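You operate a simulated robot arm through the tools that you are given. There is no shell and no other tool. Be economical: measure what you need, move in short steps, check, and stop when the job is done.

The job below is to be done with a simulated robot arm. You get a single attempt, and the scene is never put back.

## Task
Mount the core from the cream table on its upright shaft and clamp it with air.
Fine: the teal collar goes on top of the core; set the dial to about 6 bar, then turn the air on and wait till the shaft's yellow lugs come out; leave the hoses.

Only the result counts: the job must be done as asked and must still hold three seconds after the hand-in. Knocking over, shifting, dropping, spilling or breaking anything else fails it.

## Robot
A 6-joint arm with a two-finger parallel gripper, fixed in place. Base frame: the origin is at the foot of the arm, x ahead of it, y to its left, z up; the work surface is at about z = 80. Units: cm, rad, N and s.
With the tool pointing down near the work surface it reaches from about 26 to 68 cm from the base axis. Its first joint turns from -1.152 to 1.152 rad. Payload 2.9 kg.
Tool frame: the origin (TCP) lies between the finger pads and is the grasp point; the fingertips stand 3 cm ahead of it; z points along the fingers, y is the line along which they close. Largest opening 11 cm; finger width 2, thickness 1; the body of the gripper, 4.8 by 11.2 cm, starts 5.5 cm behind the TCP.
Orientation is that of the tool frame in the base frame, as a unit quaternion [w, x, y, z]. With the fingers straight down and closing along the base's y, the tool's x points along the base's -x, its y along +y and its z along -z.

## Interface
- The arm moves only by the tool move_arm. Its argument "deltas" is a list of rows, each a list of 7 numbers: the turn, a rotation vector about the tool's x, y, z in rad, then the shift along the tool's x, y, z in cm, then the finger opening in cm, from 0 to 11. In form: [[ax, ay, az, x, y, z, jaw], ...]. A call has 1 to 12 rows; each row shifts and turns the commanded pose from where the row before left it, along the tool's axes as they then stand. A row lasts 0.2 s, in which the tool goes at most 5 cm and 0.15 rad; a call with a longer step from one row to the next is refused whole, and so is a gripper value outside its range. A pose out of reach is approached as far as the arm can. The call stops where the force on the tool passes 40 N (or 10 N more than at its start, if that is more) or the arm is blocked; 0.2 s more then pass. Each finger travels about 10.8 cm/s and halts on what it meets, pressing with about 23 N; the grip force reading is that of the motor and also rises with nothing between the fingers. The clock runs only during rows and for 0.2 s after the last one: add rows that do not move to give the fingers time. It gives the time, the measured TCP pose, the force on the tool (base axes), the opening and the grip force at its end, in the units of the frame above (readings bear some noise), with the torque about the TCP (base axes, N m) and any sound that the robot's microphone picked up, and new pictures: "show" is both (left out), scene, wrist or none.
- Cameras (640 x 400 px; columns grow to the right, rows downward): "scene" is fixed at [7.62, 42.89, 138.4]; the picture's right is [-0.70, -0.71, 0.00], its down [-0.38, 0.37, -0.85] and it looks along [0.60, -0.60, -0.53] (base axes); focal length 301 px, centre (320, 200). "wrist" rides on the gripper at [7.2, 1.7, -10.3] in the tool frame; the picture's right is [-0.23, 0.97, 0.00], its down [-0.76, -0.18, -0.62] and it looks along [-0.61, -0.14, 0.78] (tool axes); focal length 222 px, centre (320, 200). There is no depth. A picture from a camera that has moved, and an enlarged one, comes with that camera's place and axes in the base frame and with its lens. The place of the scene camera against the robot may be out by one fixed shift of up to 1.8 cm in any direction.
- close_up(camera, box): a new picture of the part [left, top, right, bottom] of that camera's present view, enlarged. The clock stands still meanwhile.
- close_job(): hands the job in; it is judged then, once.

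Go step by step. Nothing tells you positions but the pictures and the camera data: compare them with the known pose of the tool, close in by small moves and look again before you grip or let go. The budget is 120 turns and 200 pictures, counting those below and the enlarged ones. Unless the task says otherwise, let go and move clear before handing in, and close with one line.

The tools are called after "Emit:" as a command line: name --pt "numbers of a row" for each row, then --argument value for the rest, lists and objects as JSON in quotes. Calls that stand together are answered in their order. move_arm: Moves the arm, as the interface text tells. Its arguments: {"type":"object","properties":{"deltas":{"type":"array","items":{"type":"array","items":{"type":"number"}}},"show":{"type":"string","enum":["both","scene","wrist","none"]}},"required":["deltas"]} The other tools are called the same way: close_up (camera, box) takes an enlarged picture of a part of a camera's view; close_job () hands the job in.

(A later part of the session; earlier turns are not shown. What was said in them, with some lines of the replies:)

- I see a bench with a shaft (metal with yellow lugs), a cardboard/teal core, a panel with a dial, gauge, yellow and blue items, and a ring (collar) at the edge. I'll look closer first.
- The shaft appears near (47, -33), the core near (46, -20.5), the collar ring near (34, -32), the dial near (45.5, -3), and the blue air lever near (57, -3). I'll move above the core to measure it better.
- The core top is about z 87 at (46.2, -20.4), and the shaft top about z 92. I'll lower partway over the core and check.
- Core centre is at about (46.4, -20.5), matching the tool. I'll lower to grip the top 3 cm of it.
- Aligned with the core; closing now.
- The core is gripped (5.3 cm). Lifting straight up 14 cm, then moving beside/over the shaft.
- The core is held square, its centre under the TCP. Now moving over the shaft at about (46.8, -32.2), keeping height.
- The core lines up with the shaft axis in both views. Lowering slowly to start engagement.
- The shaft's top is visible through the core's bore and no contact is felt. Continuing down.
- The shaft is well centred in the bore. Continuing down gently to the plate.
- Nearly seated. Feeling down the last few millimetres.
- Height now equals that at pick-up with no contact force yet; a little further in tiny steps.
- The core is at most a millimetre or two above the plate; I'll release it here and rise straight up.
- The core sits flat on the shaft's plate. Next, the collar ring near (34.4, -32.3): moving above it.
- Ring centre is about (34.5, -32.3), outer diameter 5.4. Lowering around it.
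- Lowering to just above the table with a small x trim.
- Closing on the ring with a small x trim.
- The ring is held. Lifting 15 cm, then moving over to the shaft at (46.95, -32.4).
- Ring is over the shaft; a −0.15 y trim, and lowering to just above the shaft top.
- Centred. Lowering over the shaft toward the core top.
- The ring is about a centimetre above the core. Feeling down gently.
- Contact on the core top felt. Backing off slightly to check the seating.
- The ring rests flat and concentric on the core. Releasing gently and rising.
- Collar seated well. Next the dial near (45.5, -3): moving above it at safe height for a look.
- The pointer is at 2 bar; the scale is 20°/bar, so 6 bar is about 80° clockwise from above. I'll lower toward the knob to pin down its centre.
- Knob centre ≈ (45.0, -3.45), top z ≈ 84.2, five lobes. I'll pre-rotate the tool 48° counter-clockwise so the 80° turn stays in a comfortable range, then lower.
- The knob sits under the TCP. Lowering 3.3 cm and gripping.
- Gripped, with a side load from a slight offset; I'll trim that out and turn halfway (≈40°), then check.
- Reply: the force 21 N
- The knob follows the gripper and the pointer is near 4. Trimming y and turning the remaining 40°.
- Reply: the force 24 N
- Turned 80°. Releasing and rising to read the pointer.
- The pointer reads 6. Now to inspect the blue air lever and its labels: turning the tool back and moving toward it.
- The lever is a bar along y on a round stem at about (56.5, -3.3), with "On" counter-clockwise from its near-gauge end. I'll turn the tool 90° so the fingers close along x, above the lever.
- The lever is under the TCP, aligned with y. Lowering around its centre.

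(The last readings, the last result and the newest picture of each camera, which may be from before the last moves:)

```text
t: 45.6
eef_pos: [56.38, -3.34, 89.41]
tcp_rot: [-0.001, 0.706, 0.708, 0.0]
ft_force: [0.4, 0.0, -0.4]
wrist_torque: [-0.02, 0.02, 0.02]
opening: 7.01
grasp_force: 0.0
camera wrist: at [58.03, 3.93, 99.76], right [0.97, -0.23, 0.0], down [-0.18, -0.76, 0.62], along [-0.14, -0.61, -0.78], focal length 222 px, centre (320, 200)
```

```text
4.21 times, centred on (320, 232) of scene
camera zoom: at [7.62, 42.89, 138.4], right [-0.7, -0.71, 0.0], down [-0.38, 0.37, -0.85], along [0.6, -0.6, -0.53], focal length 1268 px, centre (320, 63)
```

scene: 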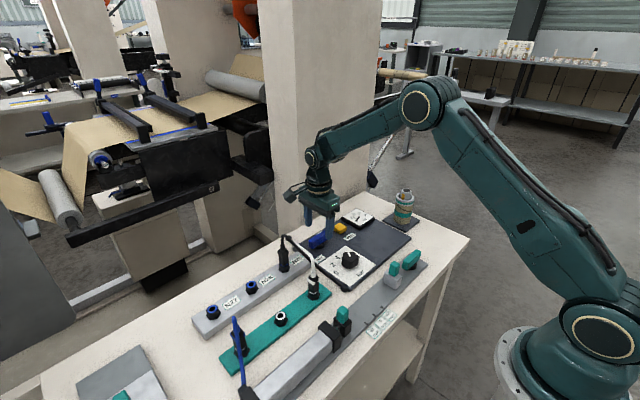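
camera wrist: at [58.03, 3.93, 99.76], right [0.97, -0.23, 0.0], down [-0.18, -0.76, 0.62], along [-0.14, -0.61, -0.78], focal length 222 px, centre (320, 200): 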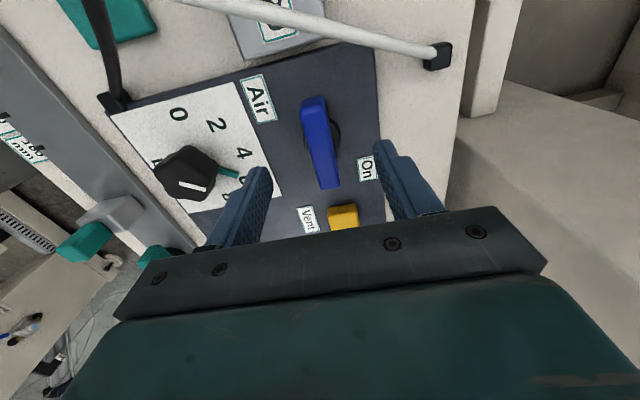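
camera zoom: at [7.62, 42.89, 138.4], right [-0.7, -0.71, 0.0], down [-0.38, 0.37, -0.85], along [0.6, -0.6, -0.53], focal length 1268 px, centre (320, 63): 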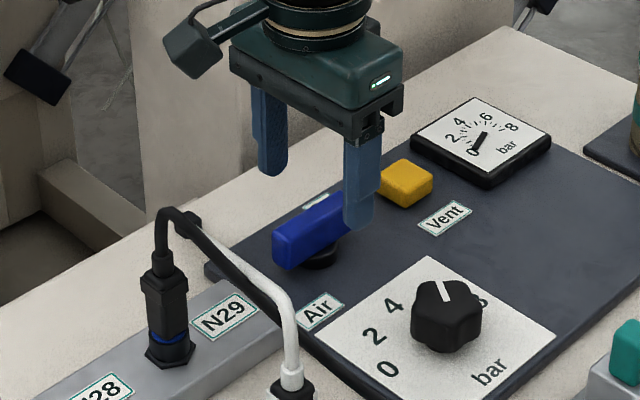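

Emit:
move_arm --pt "0 0 0 -0.3 0 1.5 7" --pt "0 0 0 0 0 1.5 7" --pt "0 0 0 0 0 0.9 7" --pt "0 0 0 0 0 0 5" --pt "0 0 0 0 0 0 5" --show "wrist"

Emit:
close_up --camera "scene" --box '[270, 185, 370, 280]'

```text
t: 46.8
eef_pos: [56.34, -3.82, 85.53]
tcp_rot: [0.0, 0.707, 0.707, 0.0]
ft_force: [-0.3, 0.2, 0.6]
wrist_torque: [0.04, 0.0, 0.02]
opening: 5.03
grasp_force: 0.0
camera wrist: at [58.01, 3.48, 95.88], right [0.97, -0.23, 0.0], down [-0.18, -0.76, 0.62], along [-0.14, -0.61, -0.78], focal length 222 px, centre (320, 200)
```

wrist: 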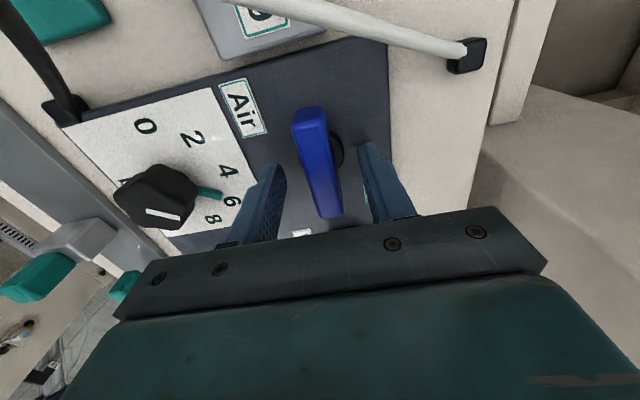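

```text
4.21 times, centred on (320, 232) of scene
camera zoom: at [7.62, 42.89, 138.4], right [-0.7, -0.71, 0.0], down [-0.38, 0.37, -0.85], along [0.6, -0.6, -0.53], focal length 1268 px, centre (320, 63)
```

zoom: 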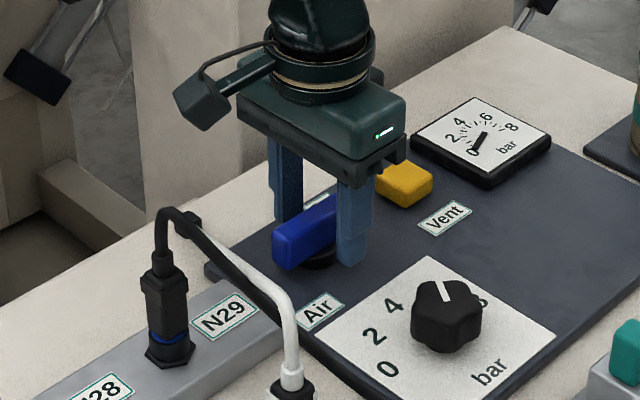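

Fingers straddle the lever. Closing.

Emit:
move_arm --pt "0 0 0 0 0 0 3.5" --pt "0 0 0 0 0 0 2.5" --pt "0 0 0 0 0 0 1.5" --pt "0 0 0 0 0 0 1" --pt "0 0 0 0 0 0 1" --show "wrist"

```text
t: 48.0
eef_pos: [56.5, -3.78, 85.55]
tcp_rot: [0.001, 0.707, 0.707, 0.002]
ft_force: [16.5, -0.9, -5.4]
wrist_torque: [-0.07, 0.15, 0.08]
opening: 1.77
grasp_force: 45.2
camera wrist: at [58.11, 3.49, 95.91], right [0.97, -0.23, 0.0], down [-0.18, -0.76, 0.62], along [-0.14, -0.61, -0.78], focal length 222 px, centre (320, 200)
```

wrist: 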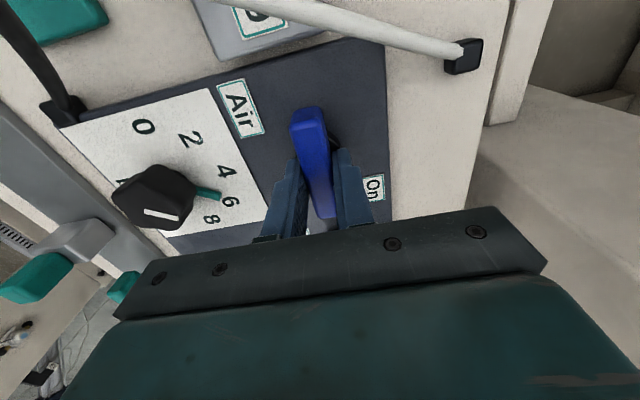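

Gripped; trimming +0.15 in x and turning counter-clockwise 24° first.

Emit:
move_arm --pt "0 0 0 0 0.15 0 1" --pt "0 0 -0.1 0 0 0 1" --pt "0 0 -0.1 0 0 0 1" --pt "0 0 -0.1 0 0 0 1" --pt "0 0 -0.12 0 0 0 1" --pt "0 0 0 0 0 0 1"

Emit:
close_up --camera "scene" --box '[270, 185, 390, 280]'

```text
t: 49.4
eef_pos: [56.57, -3.71, 85.67]
tcp_rot: [0.0, 0.543, 0.84, 0.0]
ft_force: [18.5, 6.5, -26.5]
wrist_torque: [-0.71, -0.59, -0.08]
opening: 1.77
grasp_force: 45.0
camera wrist: at [55.15, 3.57, 95.92], right [0.98, 0.19, 0.0], down [0.15, -0.77, 0.62], along [0.12, -0.61, -0.78], focal length 222 px, centre (320, 200)
```

scene: 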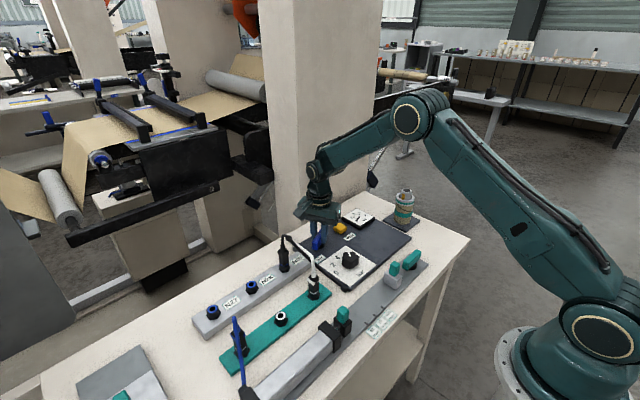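
wrist: 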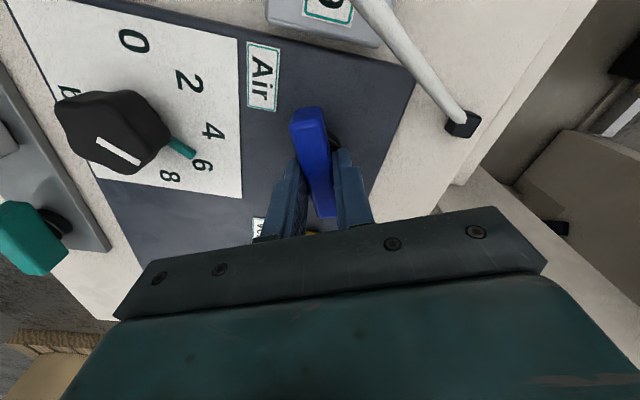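

```text
4.21 times, centred on (330, 232) of scene
camera zoom: at [7.71, 42.91, 138.39], right [-0.7, -0.71, 0.0], down [-0.38, 0.37, -0.85], along [0.6, -0.6, -0.53], focal length 1268 px, centre (278, 63)
```

zoom: 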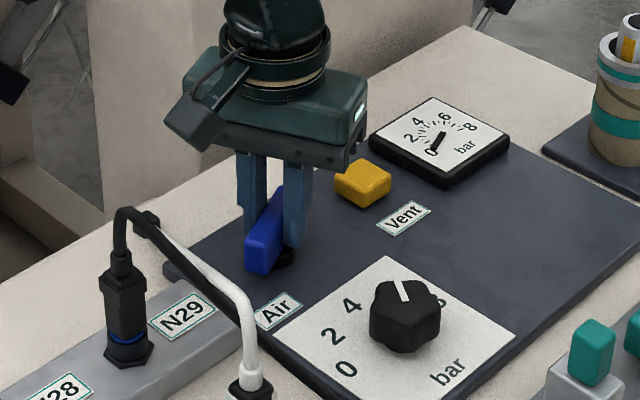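

The lever turns freely. Trimming offsets and continuing to about 48°.

Emit:
move_arm --pt "0 0 0 0 0.15 0.1 1" --pt "0 0 -0.1 0 0 0 1" --pt "0 0 -0.1 0 0 0 1" --pt "0 0 -0.1 0 0 0 1" --pt "0 0 -0.12 0 0 0 1" --pt "0 0 0 0 0 0 1" --show "wrist"

Emit:
close_up --camera "scene" --box '[270, 180, 430, 280]'

```text
t: 50.8
eef_pos: [56.82, -3.69, 85.54]
tcp_rot: [-0.002, 0.356, 0.934, 0.0]
ft_force: [3.8, 12.6, -23.1]
wrist_torque: [-0.45, -0.94, -0.03]
opening: 1.8
grasp_force: 45.2
camera wrist: at [52.44, 2.42, 95.94], right [0.82, 0.58, 0.0], down [0.45, -0.64, 0.62], along [0.36, -0.51, -0.78], focal length 222 px, centre (320, 200)
```

wrist: 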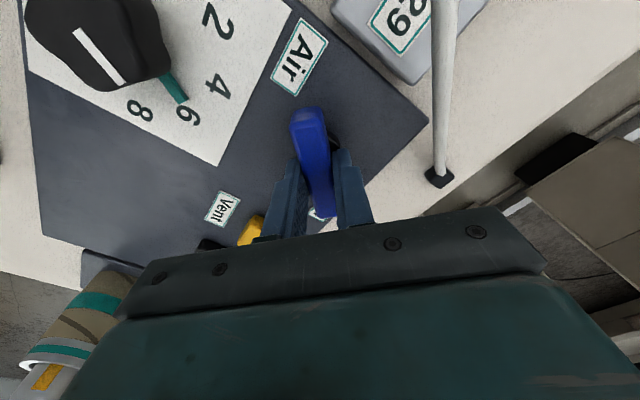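

```text
4.00 times, centred on (350, 230) of scene
camera zoom: at [7.67, 42.92, 138.39], right [-0.7, -0.71, 0.0], down [-0.38, 0.37, -0.85], along [0.6, -0.6, -0.53], focal length 1204 px, centre (200, 80)
```

zoom: 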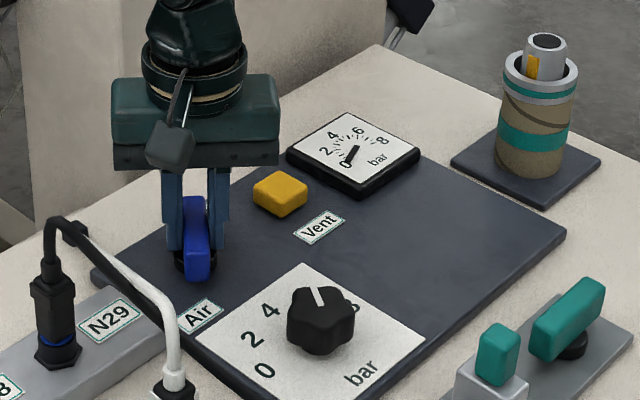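

Lever at ~48°; the gauge still shows 0. Continuing to turn.

Emit:
move_arm --pt "0 0 0 0 0.1 0.15 1" --pt "0 0 -0.1 0 0 0 1" --pt "0 0 -0.1 0 0 0 1" --pt "0 0 -0.1 0 0 0 1" --pt "0 0 -0.12 0 0 0 1" --pt "0 0 0 0 0 0 1" --show "wrist"

Emit:
close_up --camera "scene" --box '[270, 180, 430, 280]'

```text
t: 52.2
eef_pos: [56.78, -3.54, 85.49]
tcp_rot: [0.001, 0.153, 0.988, 0.001]
ft_force: [2.4, 16.2, 5.1]
wrist_torque: [0.46, 1.3, -0.03]
opening: 1.8
grasp_force: 44.9
camera wrist: at [50.35, 0.27, 95.91], right [0.51, 0.86, 0.0], down [0.67, -0.4, 0.62], along [0.54, -0.32, -0.78], focal length 222 px, centre (320, 200)
```

wrist: 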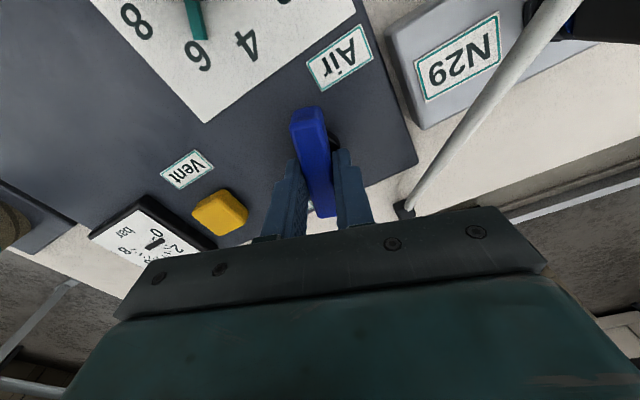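

```text
4.00 times, centred on (350, 230) of scene
camera zoom: at [7.62, 42.93, 138.39], right [-0.7, -0.71, 0.0], down [-0.38, 0.37, -0.85], along [0.6, -0.6, -0.53], focal length 1204 px, centre (200, 80)
```

zoom: 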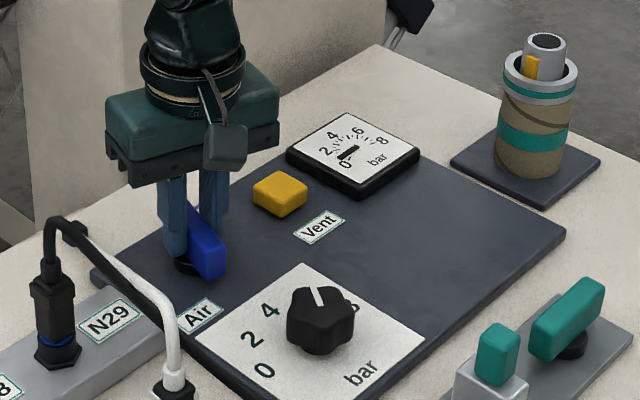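

The gauge needle has started to rise. Completing the turn to 90°.

Emit:
move_arm --pt "0 0 0 0 0.12 0 1" --pt "0 0 -0.1 0 0 0 1" --pt "0 0 -0.1 0 0 0 1" --pt "0 0 -0.1 0 0 0 1" --pt "0 0 0 0 0 0 1" --pt "0 0 0 0 0 0 1" --show "wrist"

Emit:
close_up --camera "scene" --box '[270, 180, 430, 280]'

```text
t: 53.6
eef_pos: [56.7, -3.49, 85.55]
tcp_rot: [0.0, 0.004, 1.0, 0.001]
ft_force: [-1.0, 23.2, 12.5]
wrist_torque: [0.09, 1.25, -0.02]
opening: 1.78
grasp_force: 44.6
camera wrist: at [49.55, -1.72, 95.92], right [0.23, 0.97, 0.0], down [0.76, -0.18, 0.62], along [0.61, -0.14, -0.78], focal length 222 px, centre (320, 200)
```

wrist: 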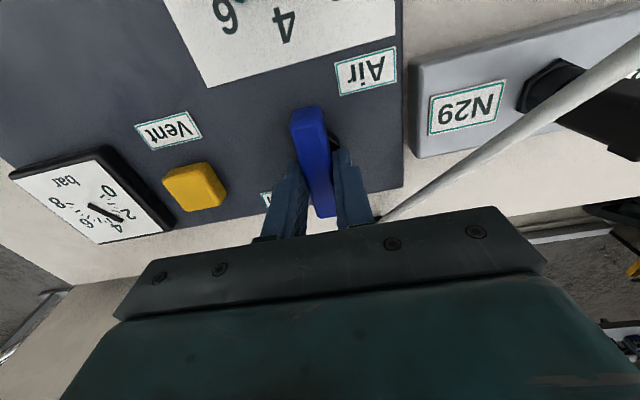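

```text
4.00 times, centred on (350, 230) of scene
camera zoom: at [7.6, 42.95, 138.38], right [-0.7, -0.71, 0.0], down [-0.38, 0.37, -0.85], along [0.6, -0.6, -0.53], focal length 1204 px, centre (200, 80)
```

zoom: 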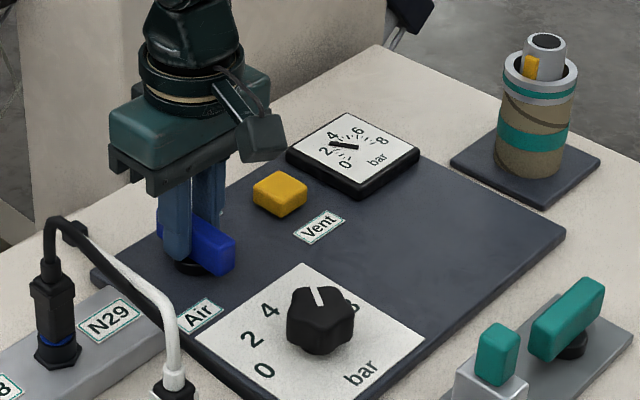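

Gauge is passing ~3 bar and climbing. Releasing the lever and rising while it fills.

Emit:
move_arm --pt "0 0 0 0 0 0 2.5" --pt "0 0 0 0 0 0 4" --pt "0 0 0 0 0 0 5" --pt "0 0 0 0 0 -2 5" --pt "0 0 0 0 0 -3 5" --pt "0 0 0 0 0 -4 5" --pt "0 0 0 0 0 -4 5" --pt "0 0 0 0 0 0 5" --pt "0 0 0 0 0 0 5" --pt "0 0 0 0 0 0 5"

Emit:
close_up --camera "scene" --box '[300, 180, 440, 280]'

```text
t: 55.8
eef_pos: [56.87, -3.67, 98.76]
tcp_rot: [0.0, 0.005, 1.0, 0.0]
ft_force: [0.2, 0.2, -0.3]
wrist_torque: [0.01, -0.02, 0.0]
opening: 4.99
grasp_force: 0.0
camera wrist: at [49.51, -1.91, 109.01], right [0.24, 0.97, 0.0], down [0.76, -0.19, 0.62], along [0.61, -0.15, -0.78], focal length 222 px, centre (320, 200)
```

scene: 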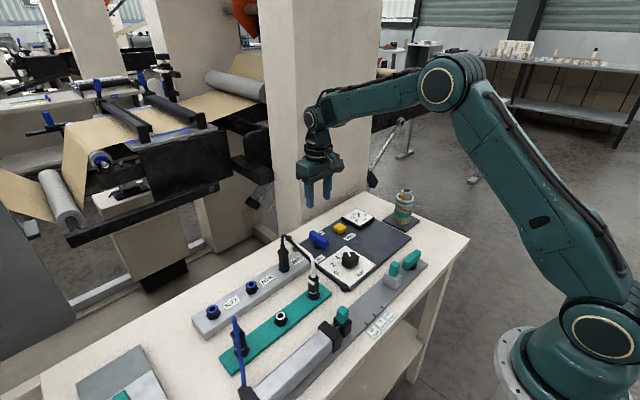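
wrist: 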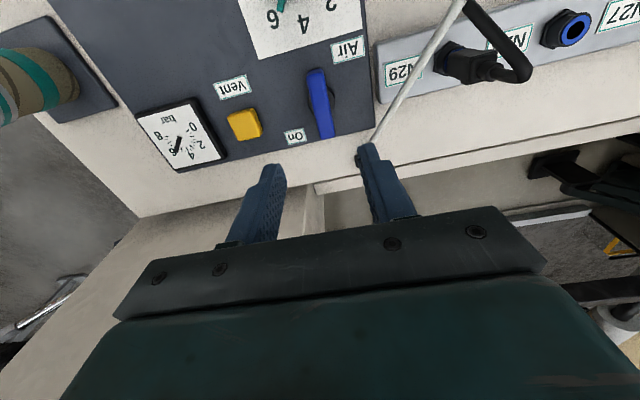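

```text
4.00 times, centred on (370, 230) of scene
camera zoom: at [7.62, 42.89, 138.4], right [-0.7, -0.71, 0.0], down [-0.38, 0.37, -0.85], along [0.6, -0.6, -0.53], focal length 1204 px, centre (120, 80)
```

zoom: 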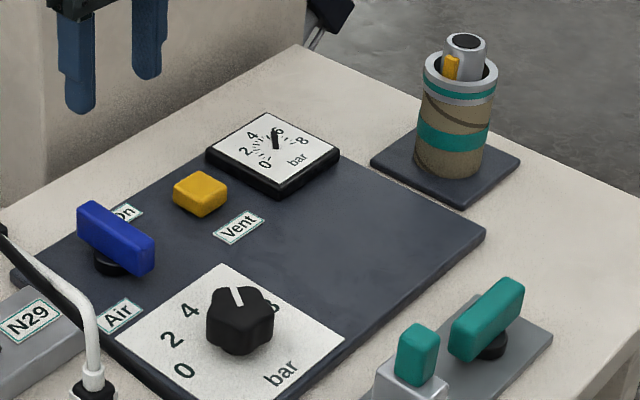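

The lugs look like they are coming out. Waiting a couple more seconds, then reading the gauge and lugs.

Emit:
move_arm --pt "0 0 0 2 0 -1 5" --pt "0 0 0 2 0 0 5" --pt "0 0 0 2 0 0 5" --pt "0 0 0 0 0 0 5" --pt "0 0 0 0 0 0 5" --pt "0 0 0 0 0 0 5" --pt "0 0 0 0 0 0 5" --pt "0 0 0 0 0 0 5" --pt "0 0 0 0 0 0 5" --pt "0 0 0 0 0 0 5" --pt "0 0 0 0 0 0 5" --pt "0 0 0 0 0 0 5" --show "wrist"

Emit:
close_up --camera "scene" --box '[340, 180, 430, 240]'

Emit:
close_up --camera "wrist" --box '[60, 20, 360, 200]'

```text
t: 58.4
eef_pos: [51.03, -3.53, 99.79]
tcp_rot: [0.0, 0.005, 1.0, 0.001]
ft_force: [0.3, -0.2, -0.5]
wrist_torque: [-0.05, -0.04, 0.01]
opening: 5.0
grasp_force: 0.0
camera wrist: at [43.73, -1.75, 110.03], right [0.24, 0.97, 0.0], down [0.76, -0.19, 0.62], along [0.61, -0.15, -0.78], focal length 222 px, centre (320, 200)
```

wrist: 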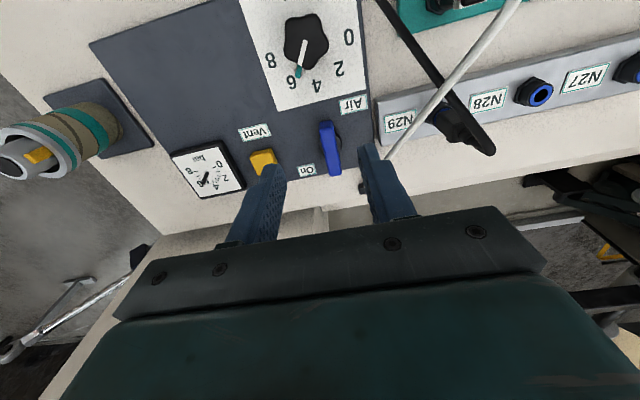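

```text
6.67 times, centred on (385, 210) of scene
camera zoom: at [7.62, 42.89, 138.4], right [-0.7, -0.71, 0.0], down [-0.38, 0.37, -0.85], along [0.6, -0.6, -0.53], focal length 2007 px, centre (-113, 133)
```

zoom: 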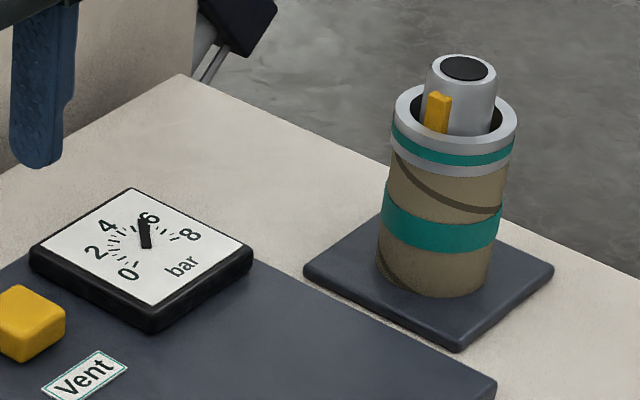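

```text
2.13 times, centred on (210, 110) of wrist
camera zoom: at [43.73, -1.75, 110.03], right [0.24, 0.97, 0.0], down [0.76, -0.19, 0.62], along [0.61, -0.15, -0.78], focal length 474 px, centre (555, 392)
```

zoom: 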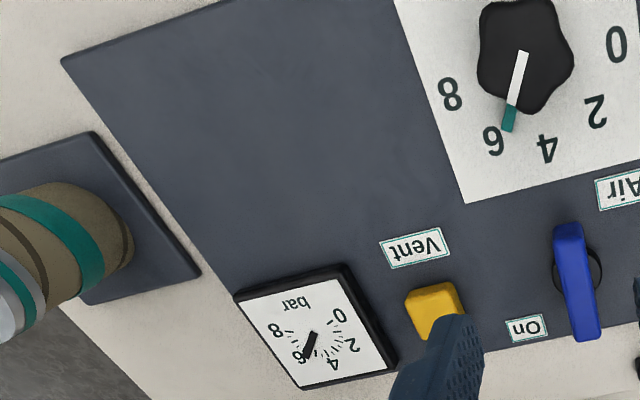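

Emit:
close_up --camera "scene" --box '[342, 204, 378, 232]'

Emit:
close_up --camera "wrist" --box '[165, 135, 250, 205]'

Emit:
close_up --camera "wrist" --box '[240, 0, 370, 120]'

Emit:
close_up --camera "wrist" --box '[0, 80, 130, 200]'

```text
14.29 times, centred on (360, 218) of scene
camera zoom: at [7.62, 42.89, 138.4], right [-0.7, -0.71, 0.0], down [-0.38, 0.37, -0.85], along [0.6, -0.6, -0.53], focal length 4302 px, centre (-251, -57)
```

zoom: 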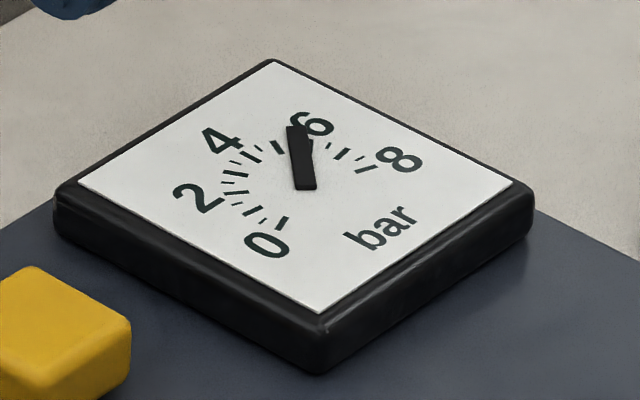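

```text
5.71 times, centred on (208, 170) of wrist
camera zoom: at [43.73, -1.75, 110.03], right [0.24, 0.97, 0.0], down [0.76, -0.19, 0.62], along [0.61, -0.15, -0.78], focal length 1269 px, centre (963, 371)
```

zoom: 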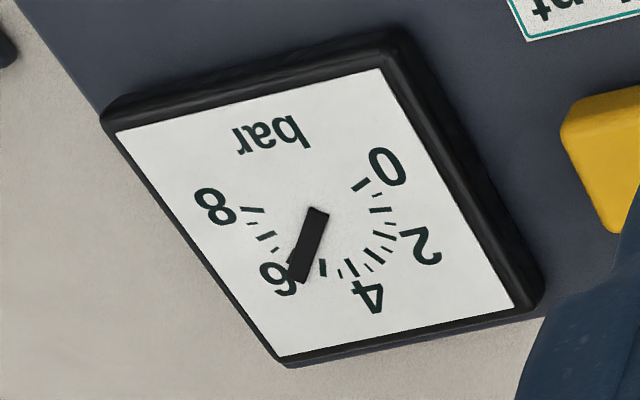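

```text
3.33 times, centred on (305, 60) of wrist
camera zoom: at [43.73, -1.75, 110.03], right [0.24, 0.97, 0.0], down [0.76, -0.19, 0.62], along [0.61, -0.15, -0.78], focal length 740 px, centre (370, 667)
```

zoom: 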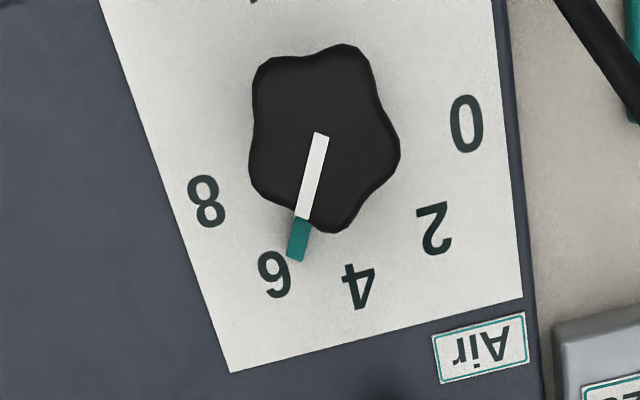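

```text
3.33 times, centred on (65, 140) of wrist
camera zoom: at [43.73, -1.75, 110.03], right [0.24, 0.97, 0.0], down [0.76, -0.19, 0.62], along [0.61, -0.15, -0.78], focal length 740 px, centre (1170, 400)
```

zoom: 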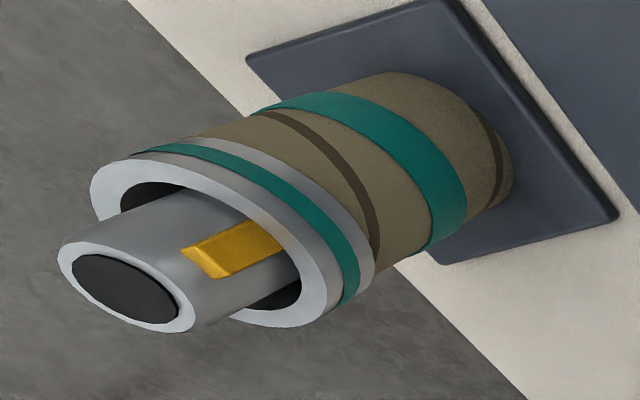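

Lugs are out; dial and gauge look like 5.7–6 bar. I'll get a straighter view of the gauge before deciding on a fine trim.

Emit:
move_arm --pt "0 0 0 0 -4.3 -1 9" --pt "0 0 0 0 -4.3 -1 9" --pt "0 0 0 0 -4.3 0 9" --pt "0 0 0 0 -4.3 0 9" --pt "0 0 0 0 0 0 9" --pt "0 0 0 0 0 0 9" --show "wrist"

Emit:
close_up --camera "wrist" --box '[270, 100, 370, 190]'

Emit:
close_up --camera "wrist" --box '[180, 60, 300, 180]'

```text
t: 59.8
eef_pos: [50.47, -20.65, 101.53]
tcp_rot: [0.0, 0.006, 1.0, 0.0]
ft_force: [-0.8, -0.5, 0.1]
wrist_torque: [0.0, -0.02, 0.01]
opening: 9.01
grasp_force: 0.1
camera wrist: at [43.22, -18.75, 111.87], right [0.24, 0.97, 0.0], down [0.76, -0.19, 0.62], along [0.61, -0.15, -0.78], focal length 222 px, centre (320, 200)
```

wrist: 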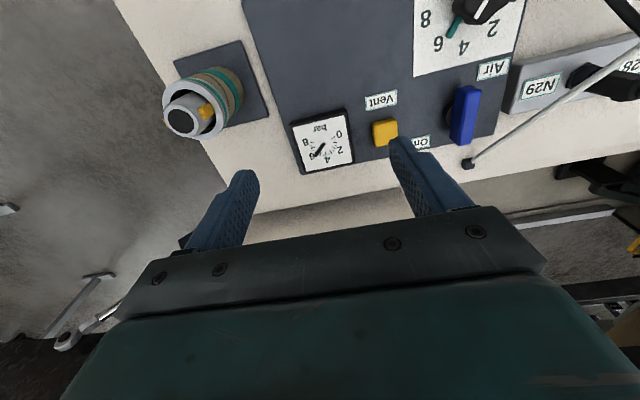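

```text
4.44 times, centred on (320, 145) of wrist
camera zoom: at [43.22, -18.75, 111.87], right [0.24, 0.97, 0.0], down [0.76, -0.19, 0.62], along [0.61, -0.15, -0.78], focal length 987 px, centre (320, 444)
```

zoom: 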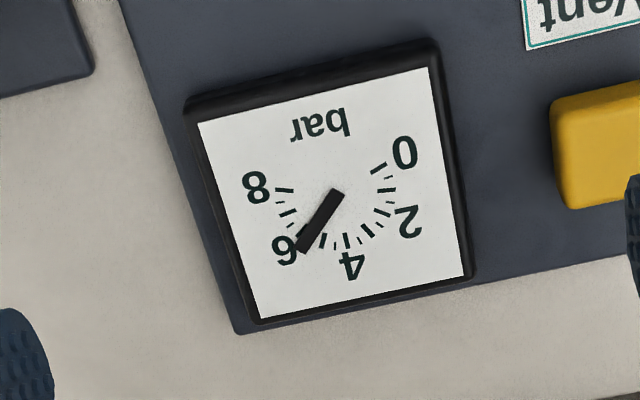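

```text
3.33 times, centred on (240, 120) of wrist
camera zoom: at [43.22, -18.75, 111.87], right [0.24, 0.97, 0.0], down [0.76, -0.19, 0.62], along [0.61, -0.15, -0.78], focal length 740 px, centre (587, 467)
```

zoom: 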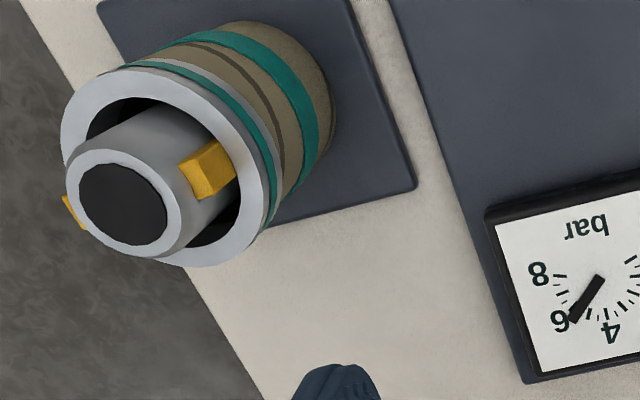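

Lugs are clearly out and pressing the core, but the gauge reads about 5.6 bar. I'll trim the dial a further ~7° clockwise: returning above the knob at the previous grip angle.

Emit:
move_arm --pt "0 0 0 1.35 4.27 0 7" --pt "0 0 0 1.35 4.27 0 7" --pt "0 0 0 1.35 4.27 0 7" --pt "0 0 0 1.35 4.27 0 7" --pt "0 0 0.14 0 0 2 7" --pt "0 0 0.14 0 0 3 7" --pt "0 0 0.14 0 0 3 7" --pt "0 0 0.13 0 0 2 7" --pt "0 0 0 0 0 0 7" --show "wrist"

Emit:
close_up --camera "wrist" --box '[220, 60, 420, 220]'

```text
t: 61.8
eef_pos: [45.22, -3.37, 91.42]
tcp_rot: [0.0, 0.277, 0.961, 0.0]
ft_force: [-0.1, -0.6, -0.2]
wrist_torque: [0.02, 0.02, 0.0]
opening: 7.01
grasp_force: 0.2
camera wrist: at [40.0, 1.95, 101.74], right [0.71, 0.7, 0.0], down [0.55, -0.56, 0.62], along [0.44, -0.44, -0.78], focal length 222 px, centre (320, 200)
```

wrist: 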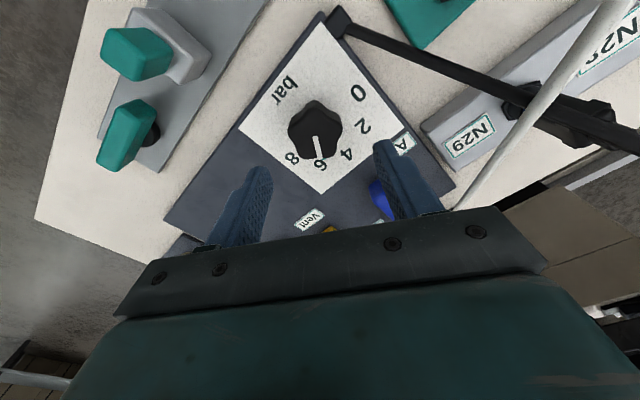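

```text
2.50 times, centred on (320, 140) of wrist
camera zoom: at [40.0, 1.95, 101.74], right [0.71, 0.7, 0.0], down [0.55, -0.56, 0.62], along [0.44, -0.44, -0.78], focal length 555 px, centre (320, 350)
```

zoom: 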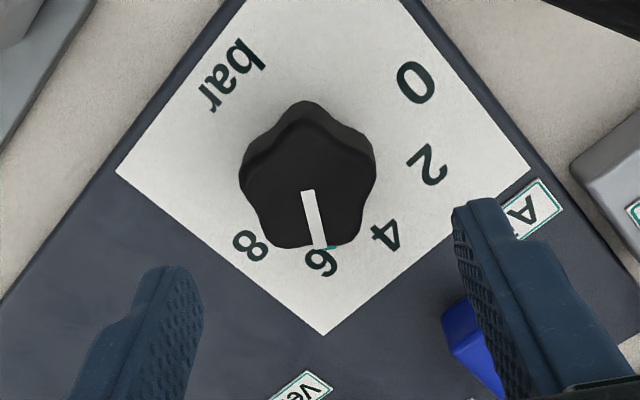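

Emit:
move_arm --pt "0 0 0 0 -0.3 2 7" --pt "0 0 0 0 0 2 7" --pt "0 0 0 0 0 1.8 7" --pt "0 0 0 0 0 0 6" --pt "0 0 0 0 0 0 5" --pt "0 0 0 0 0 0 4" --pt "0 0 0 0 0 0 3" --pt "0 0 0 0 0 0 3" --pt "0 0 0 0 0 0 3" --show "wrist"

Emit:
close_up --camera "wrist" --box '[220, 60, 420, 220]'

```text
t: 63.8
eef_pos: [45.3, -3.68, 85.78]
tcp_rot: [0.0, 0.276, 0.961, 0.001]
ft_force: [4.4, 6.7, -4.8]
wrist_torque: [0.15, -0.34, -0.05]
opening: 4.09
grasp_force: 45.0
camera wrist: at [39.98, 1.56, 96.16], right [0.71, 0.7, 0.0], down [0.55, -0.56, 0.62], along [0.44, -0.44, -0.78], focal length 222 px, centre (320, 200)
```

wrist: 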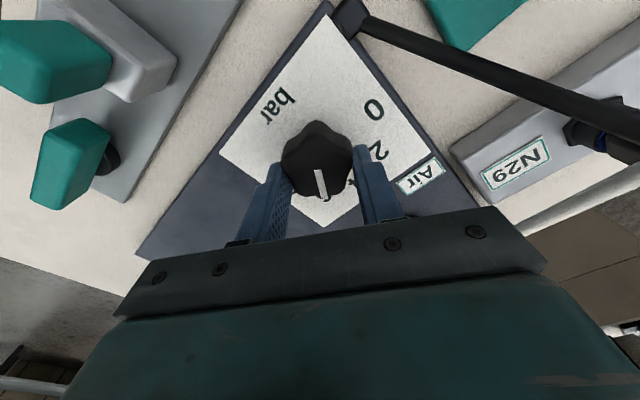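

```text
2.50 times, centred on (320, 140) of wrist
camera zoom: at [39.98, 1.56, 96.16], right [0.71, 0.7, 0.0], down [0.55, -0.56, 0.62], along [0.44, -0.44, -0.78], focal length 555 px, centre (320, 350)
```

zoom: 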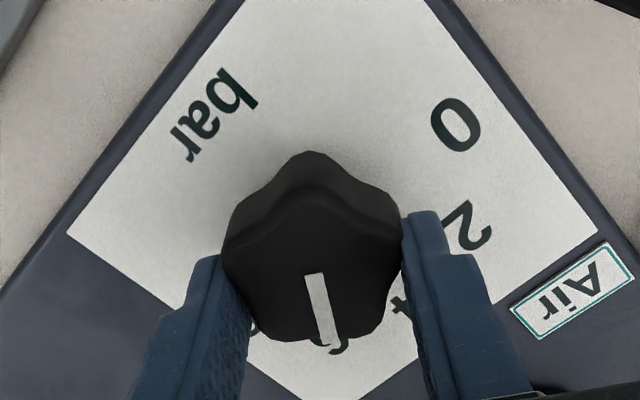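

The knob had sprung back slightly on the earlier release (lateral load). Turning +8° clockwise, then releasing with little side load.

Emit:
move_arm --pt "0 0 0.07 0 0.05 0 3" --pt "0 0 0.07 0 0 0 3" --pt "0 0 0 0 0 0 3" --pt "0 0 0 0 0 0 3" --show "none"

Emit:
close_up --camera "scene" --box '[342, 204, 378, 232]'

Emit:
close_up --camera "wrist" --box '[220, 60, 420, 220]'

```text
t: 64.8
eef_pos: [45.17, -3.9, 85.83]
tcp_rot: [0.0, 0.345, 0.939, 0.0]
ft_force: [-1.0, -4.3, 10.3]
wrist_torque: [0.04, 0.36, 0.02]
opening: 4.08
grasp_force: 45.1
```

```text
14.29 times, centred on (360, 218) of scene
camera zoom: at [7.6, 42.88, 138.4], right [-0.7, -0.71, 0.0], down [-0.38, 0.37, -0.85], along [0.6, -0.6, -0.53], focal length 4302 px, centre (-251, -57)
```

zoom: 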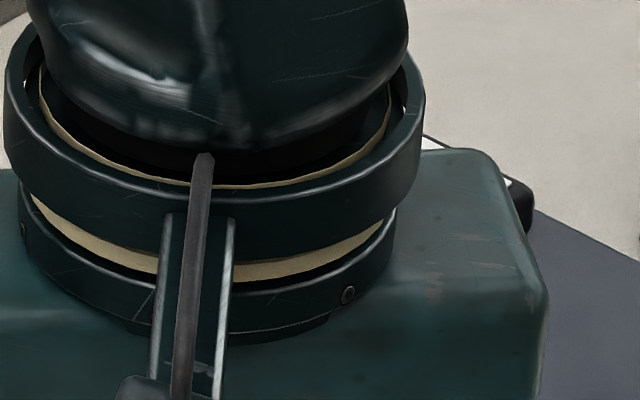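

```text
2.50 times, centred on (320, 140) of wrist
camera zoom: at [40.76, 2.23, 96.16], right [0.8, 0.6, 0.0], down [0.47, -0.63, 0.62], along [0.37, -0.5, -0.78], focal length 555 px, centre (320, 350)
```

zoom: 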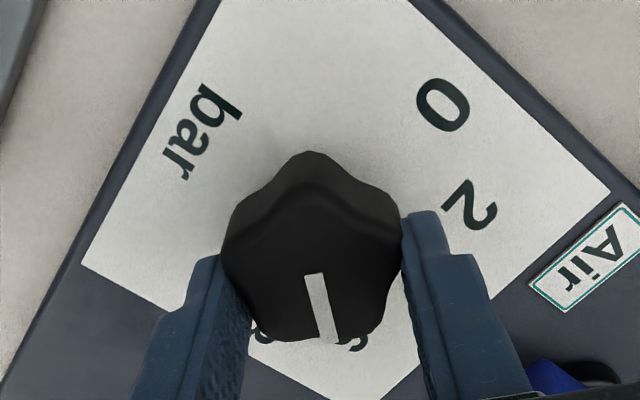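

Releasing and rising, then checking dial and gauge.

Emit:
move_arm --pt "0 0 0 0 0 0 4.6" --pt "0 0 0 0 0 0 6" --pt "0 0 0 0 0 0 7" --pt "0 0 0 0 0 -2 7" --pt "0 0 0 0 0 -4 7" --pt "0 0 0 0 0 -4 7" --pt "0 0 -0.14 0 0 -4 9" --pt "0 0 -0.14 0 0 -1 9" --pt "0 0 -0.14 0 0 0 9" --pt "0 0 -0.14 0 0 0 9" --pt "0 0 -0.14 0 0 0 9" --pt "0 0 0 0 0 0 9" --show "none"

Emit:
move_arm --pt "0 0 0 -1.3 -4.3 0 9" --pt "0 0 0 -1.3 -4.3 0 9" --pt "0 0 0 -1.3 -4.3 0 9" --pt "0 0 0 -1.3 -4.3 0 9" --pt "0 0 0 0 0 0 9" --pt "0 0 0 0 0 0 9"

Emit:
close_up --camera "wrist" --box '[270, 100, 370, 190]'

Emit:
close_up --camera "scene" --box '[300, 180, 440, 280]'

```text
t: 67.4
eef_pos: [45.28, -3.94, 100.77]
tcp_rot: [-0.001, 0.001, 1.0, 0.0]
ft_force: [0.2, -0.5, -0.4]
wrist_torque: [0.03, -0.01, -0.01]
opening: 8.98
grasp_force: 0.0
```

```text
t: 68.8
eef_pos: [50.09, -21.37, 100.84]
tcp_rot: [0.0, 0.001, 1.0, 0.0]
ft_force: [0.6, 0.6, 0.1]
wrist_torque: [0.0, -0.01, 0.02]
opening: 8.99
grasp_force: 0.1
camera wrist: at [42.87, -19.65, 111.22], right [0.23, 0.97, 0.0], down [0.76, -0.18, 0.62], along [0.61, -0.14, -0.78], focal length 222 px, centre (320, 200)
```

scene: 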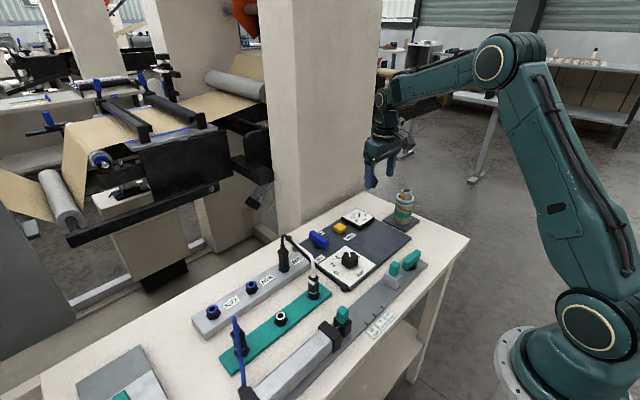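
wrist: 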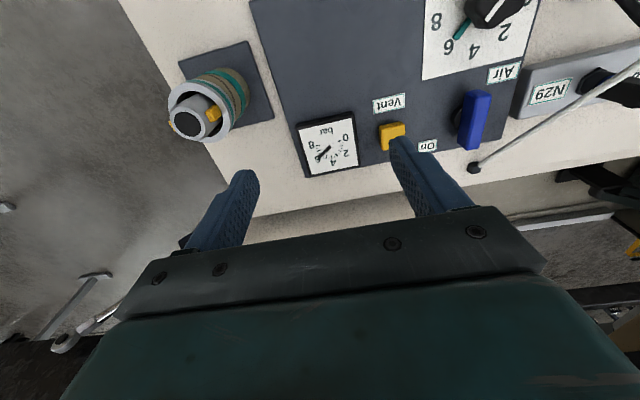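

```text
4.44 times, centred on (320, 145) of wrist
camera zoom: at [42.87, -19.65, 111.22], right [0.23, 0.97, 0.0], down [0.76, -0.18, 0.62], along [0.61, -0.14, -0.78], focal length 987 px, centre (320, 444)
```

zoom: 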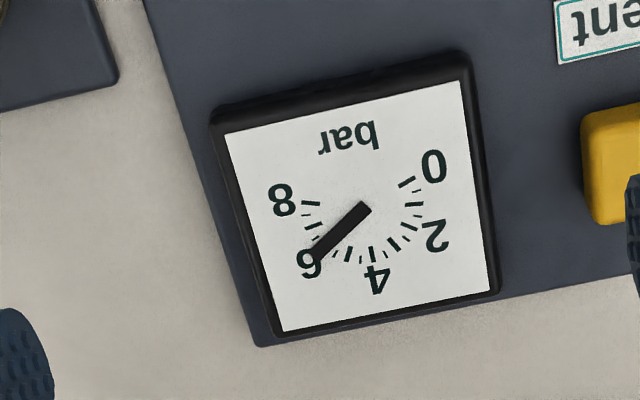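

```text
4.00 times, centred on (370, 230) of scene
camera zoom: at [7.62, 42.89, 138.4], right [-0.7, -0.71, 0.0], down [-0.38, 0.37, -0.85], along [0.6, -0.6, -0.53], focal length 1204 px, centre (120, 80)
```

zoom: 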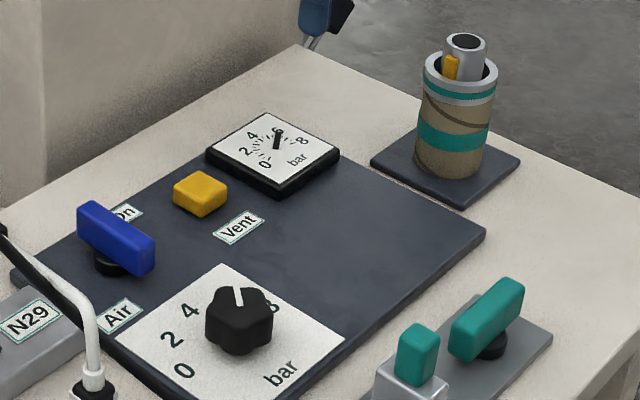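

The gauge now reads 6 bar, the yellow lugs are out, the core and collar are seated, the hoses are untouched and the arm is clear. Handing in.

Emit:
close_job

```text
The job is handed in.
```

The core is on its shaft with the teal collar on top, and it is clamped with the air on at about 6 bar; the yellow lugs are out and I left the hoses alone.
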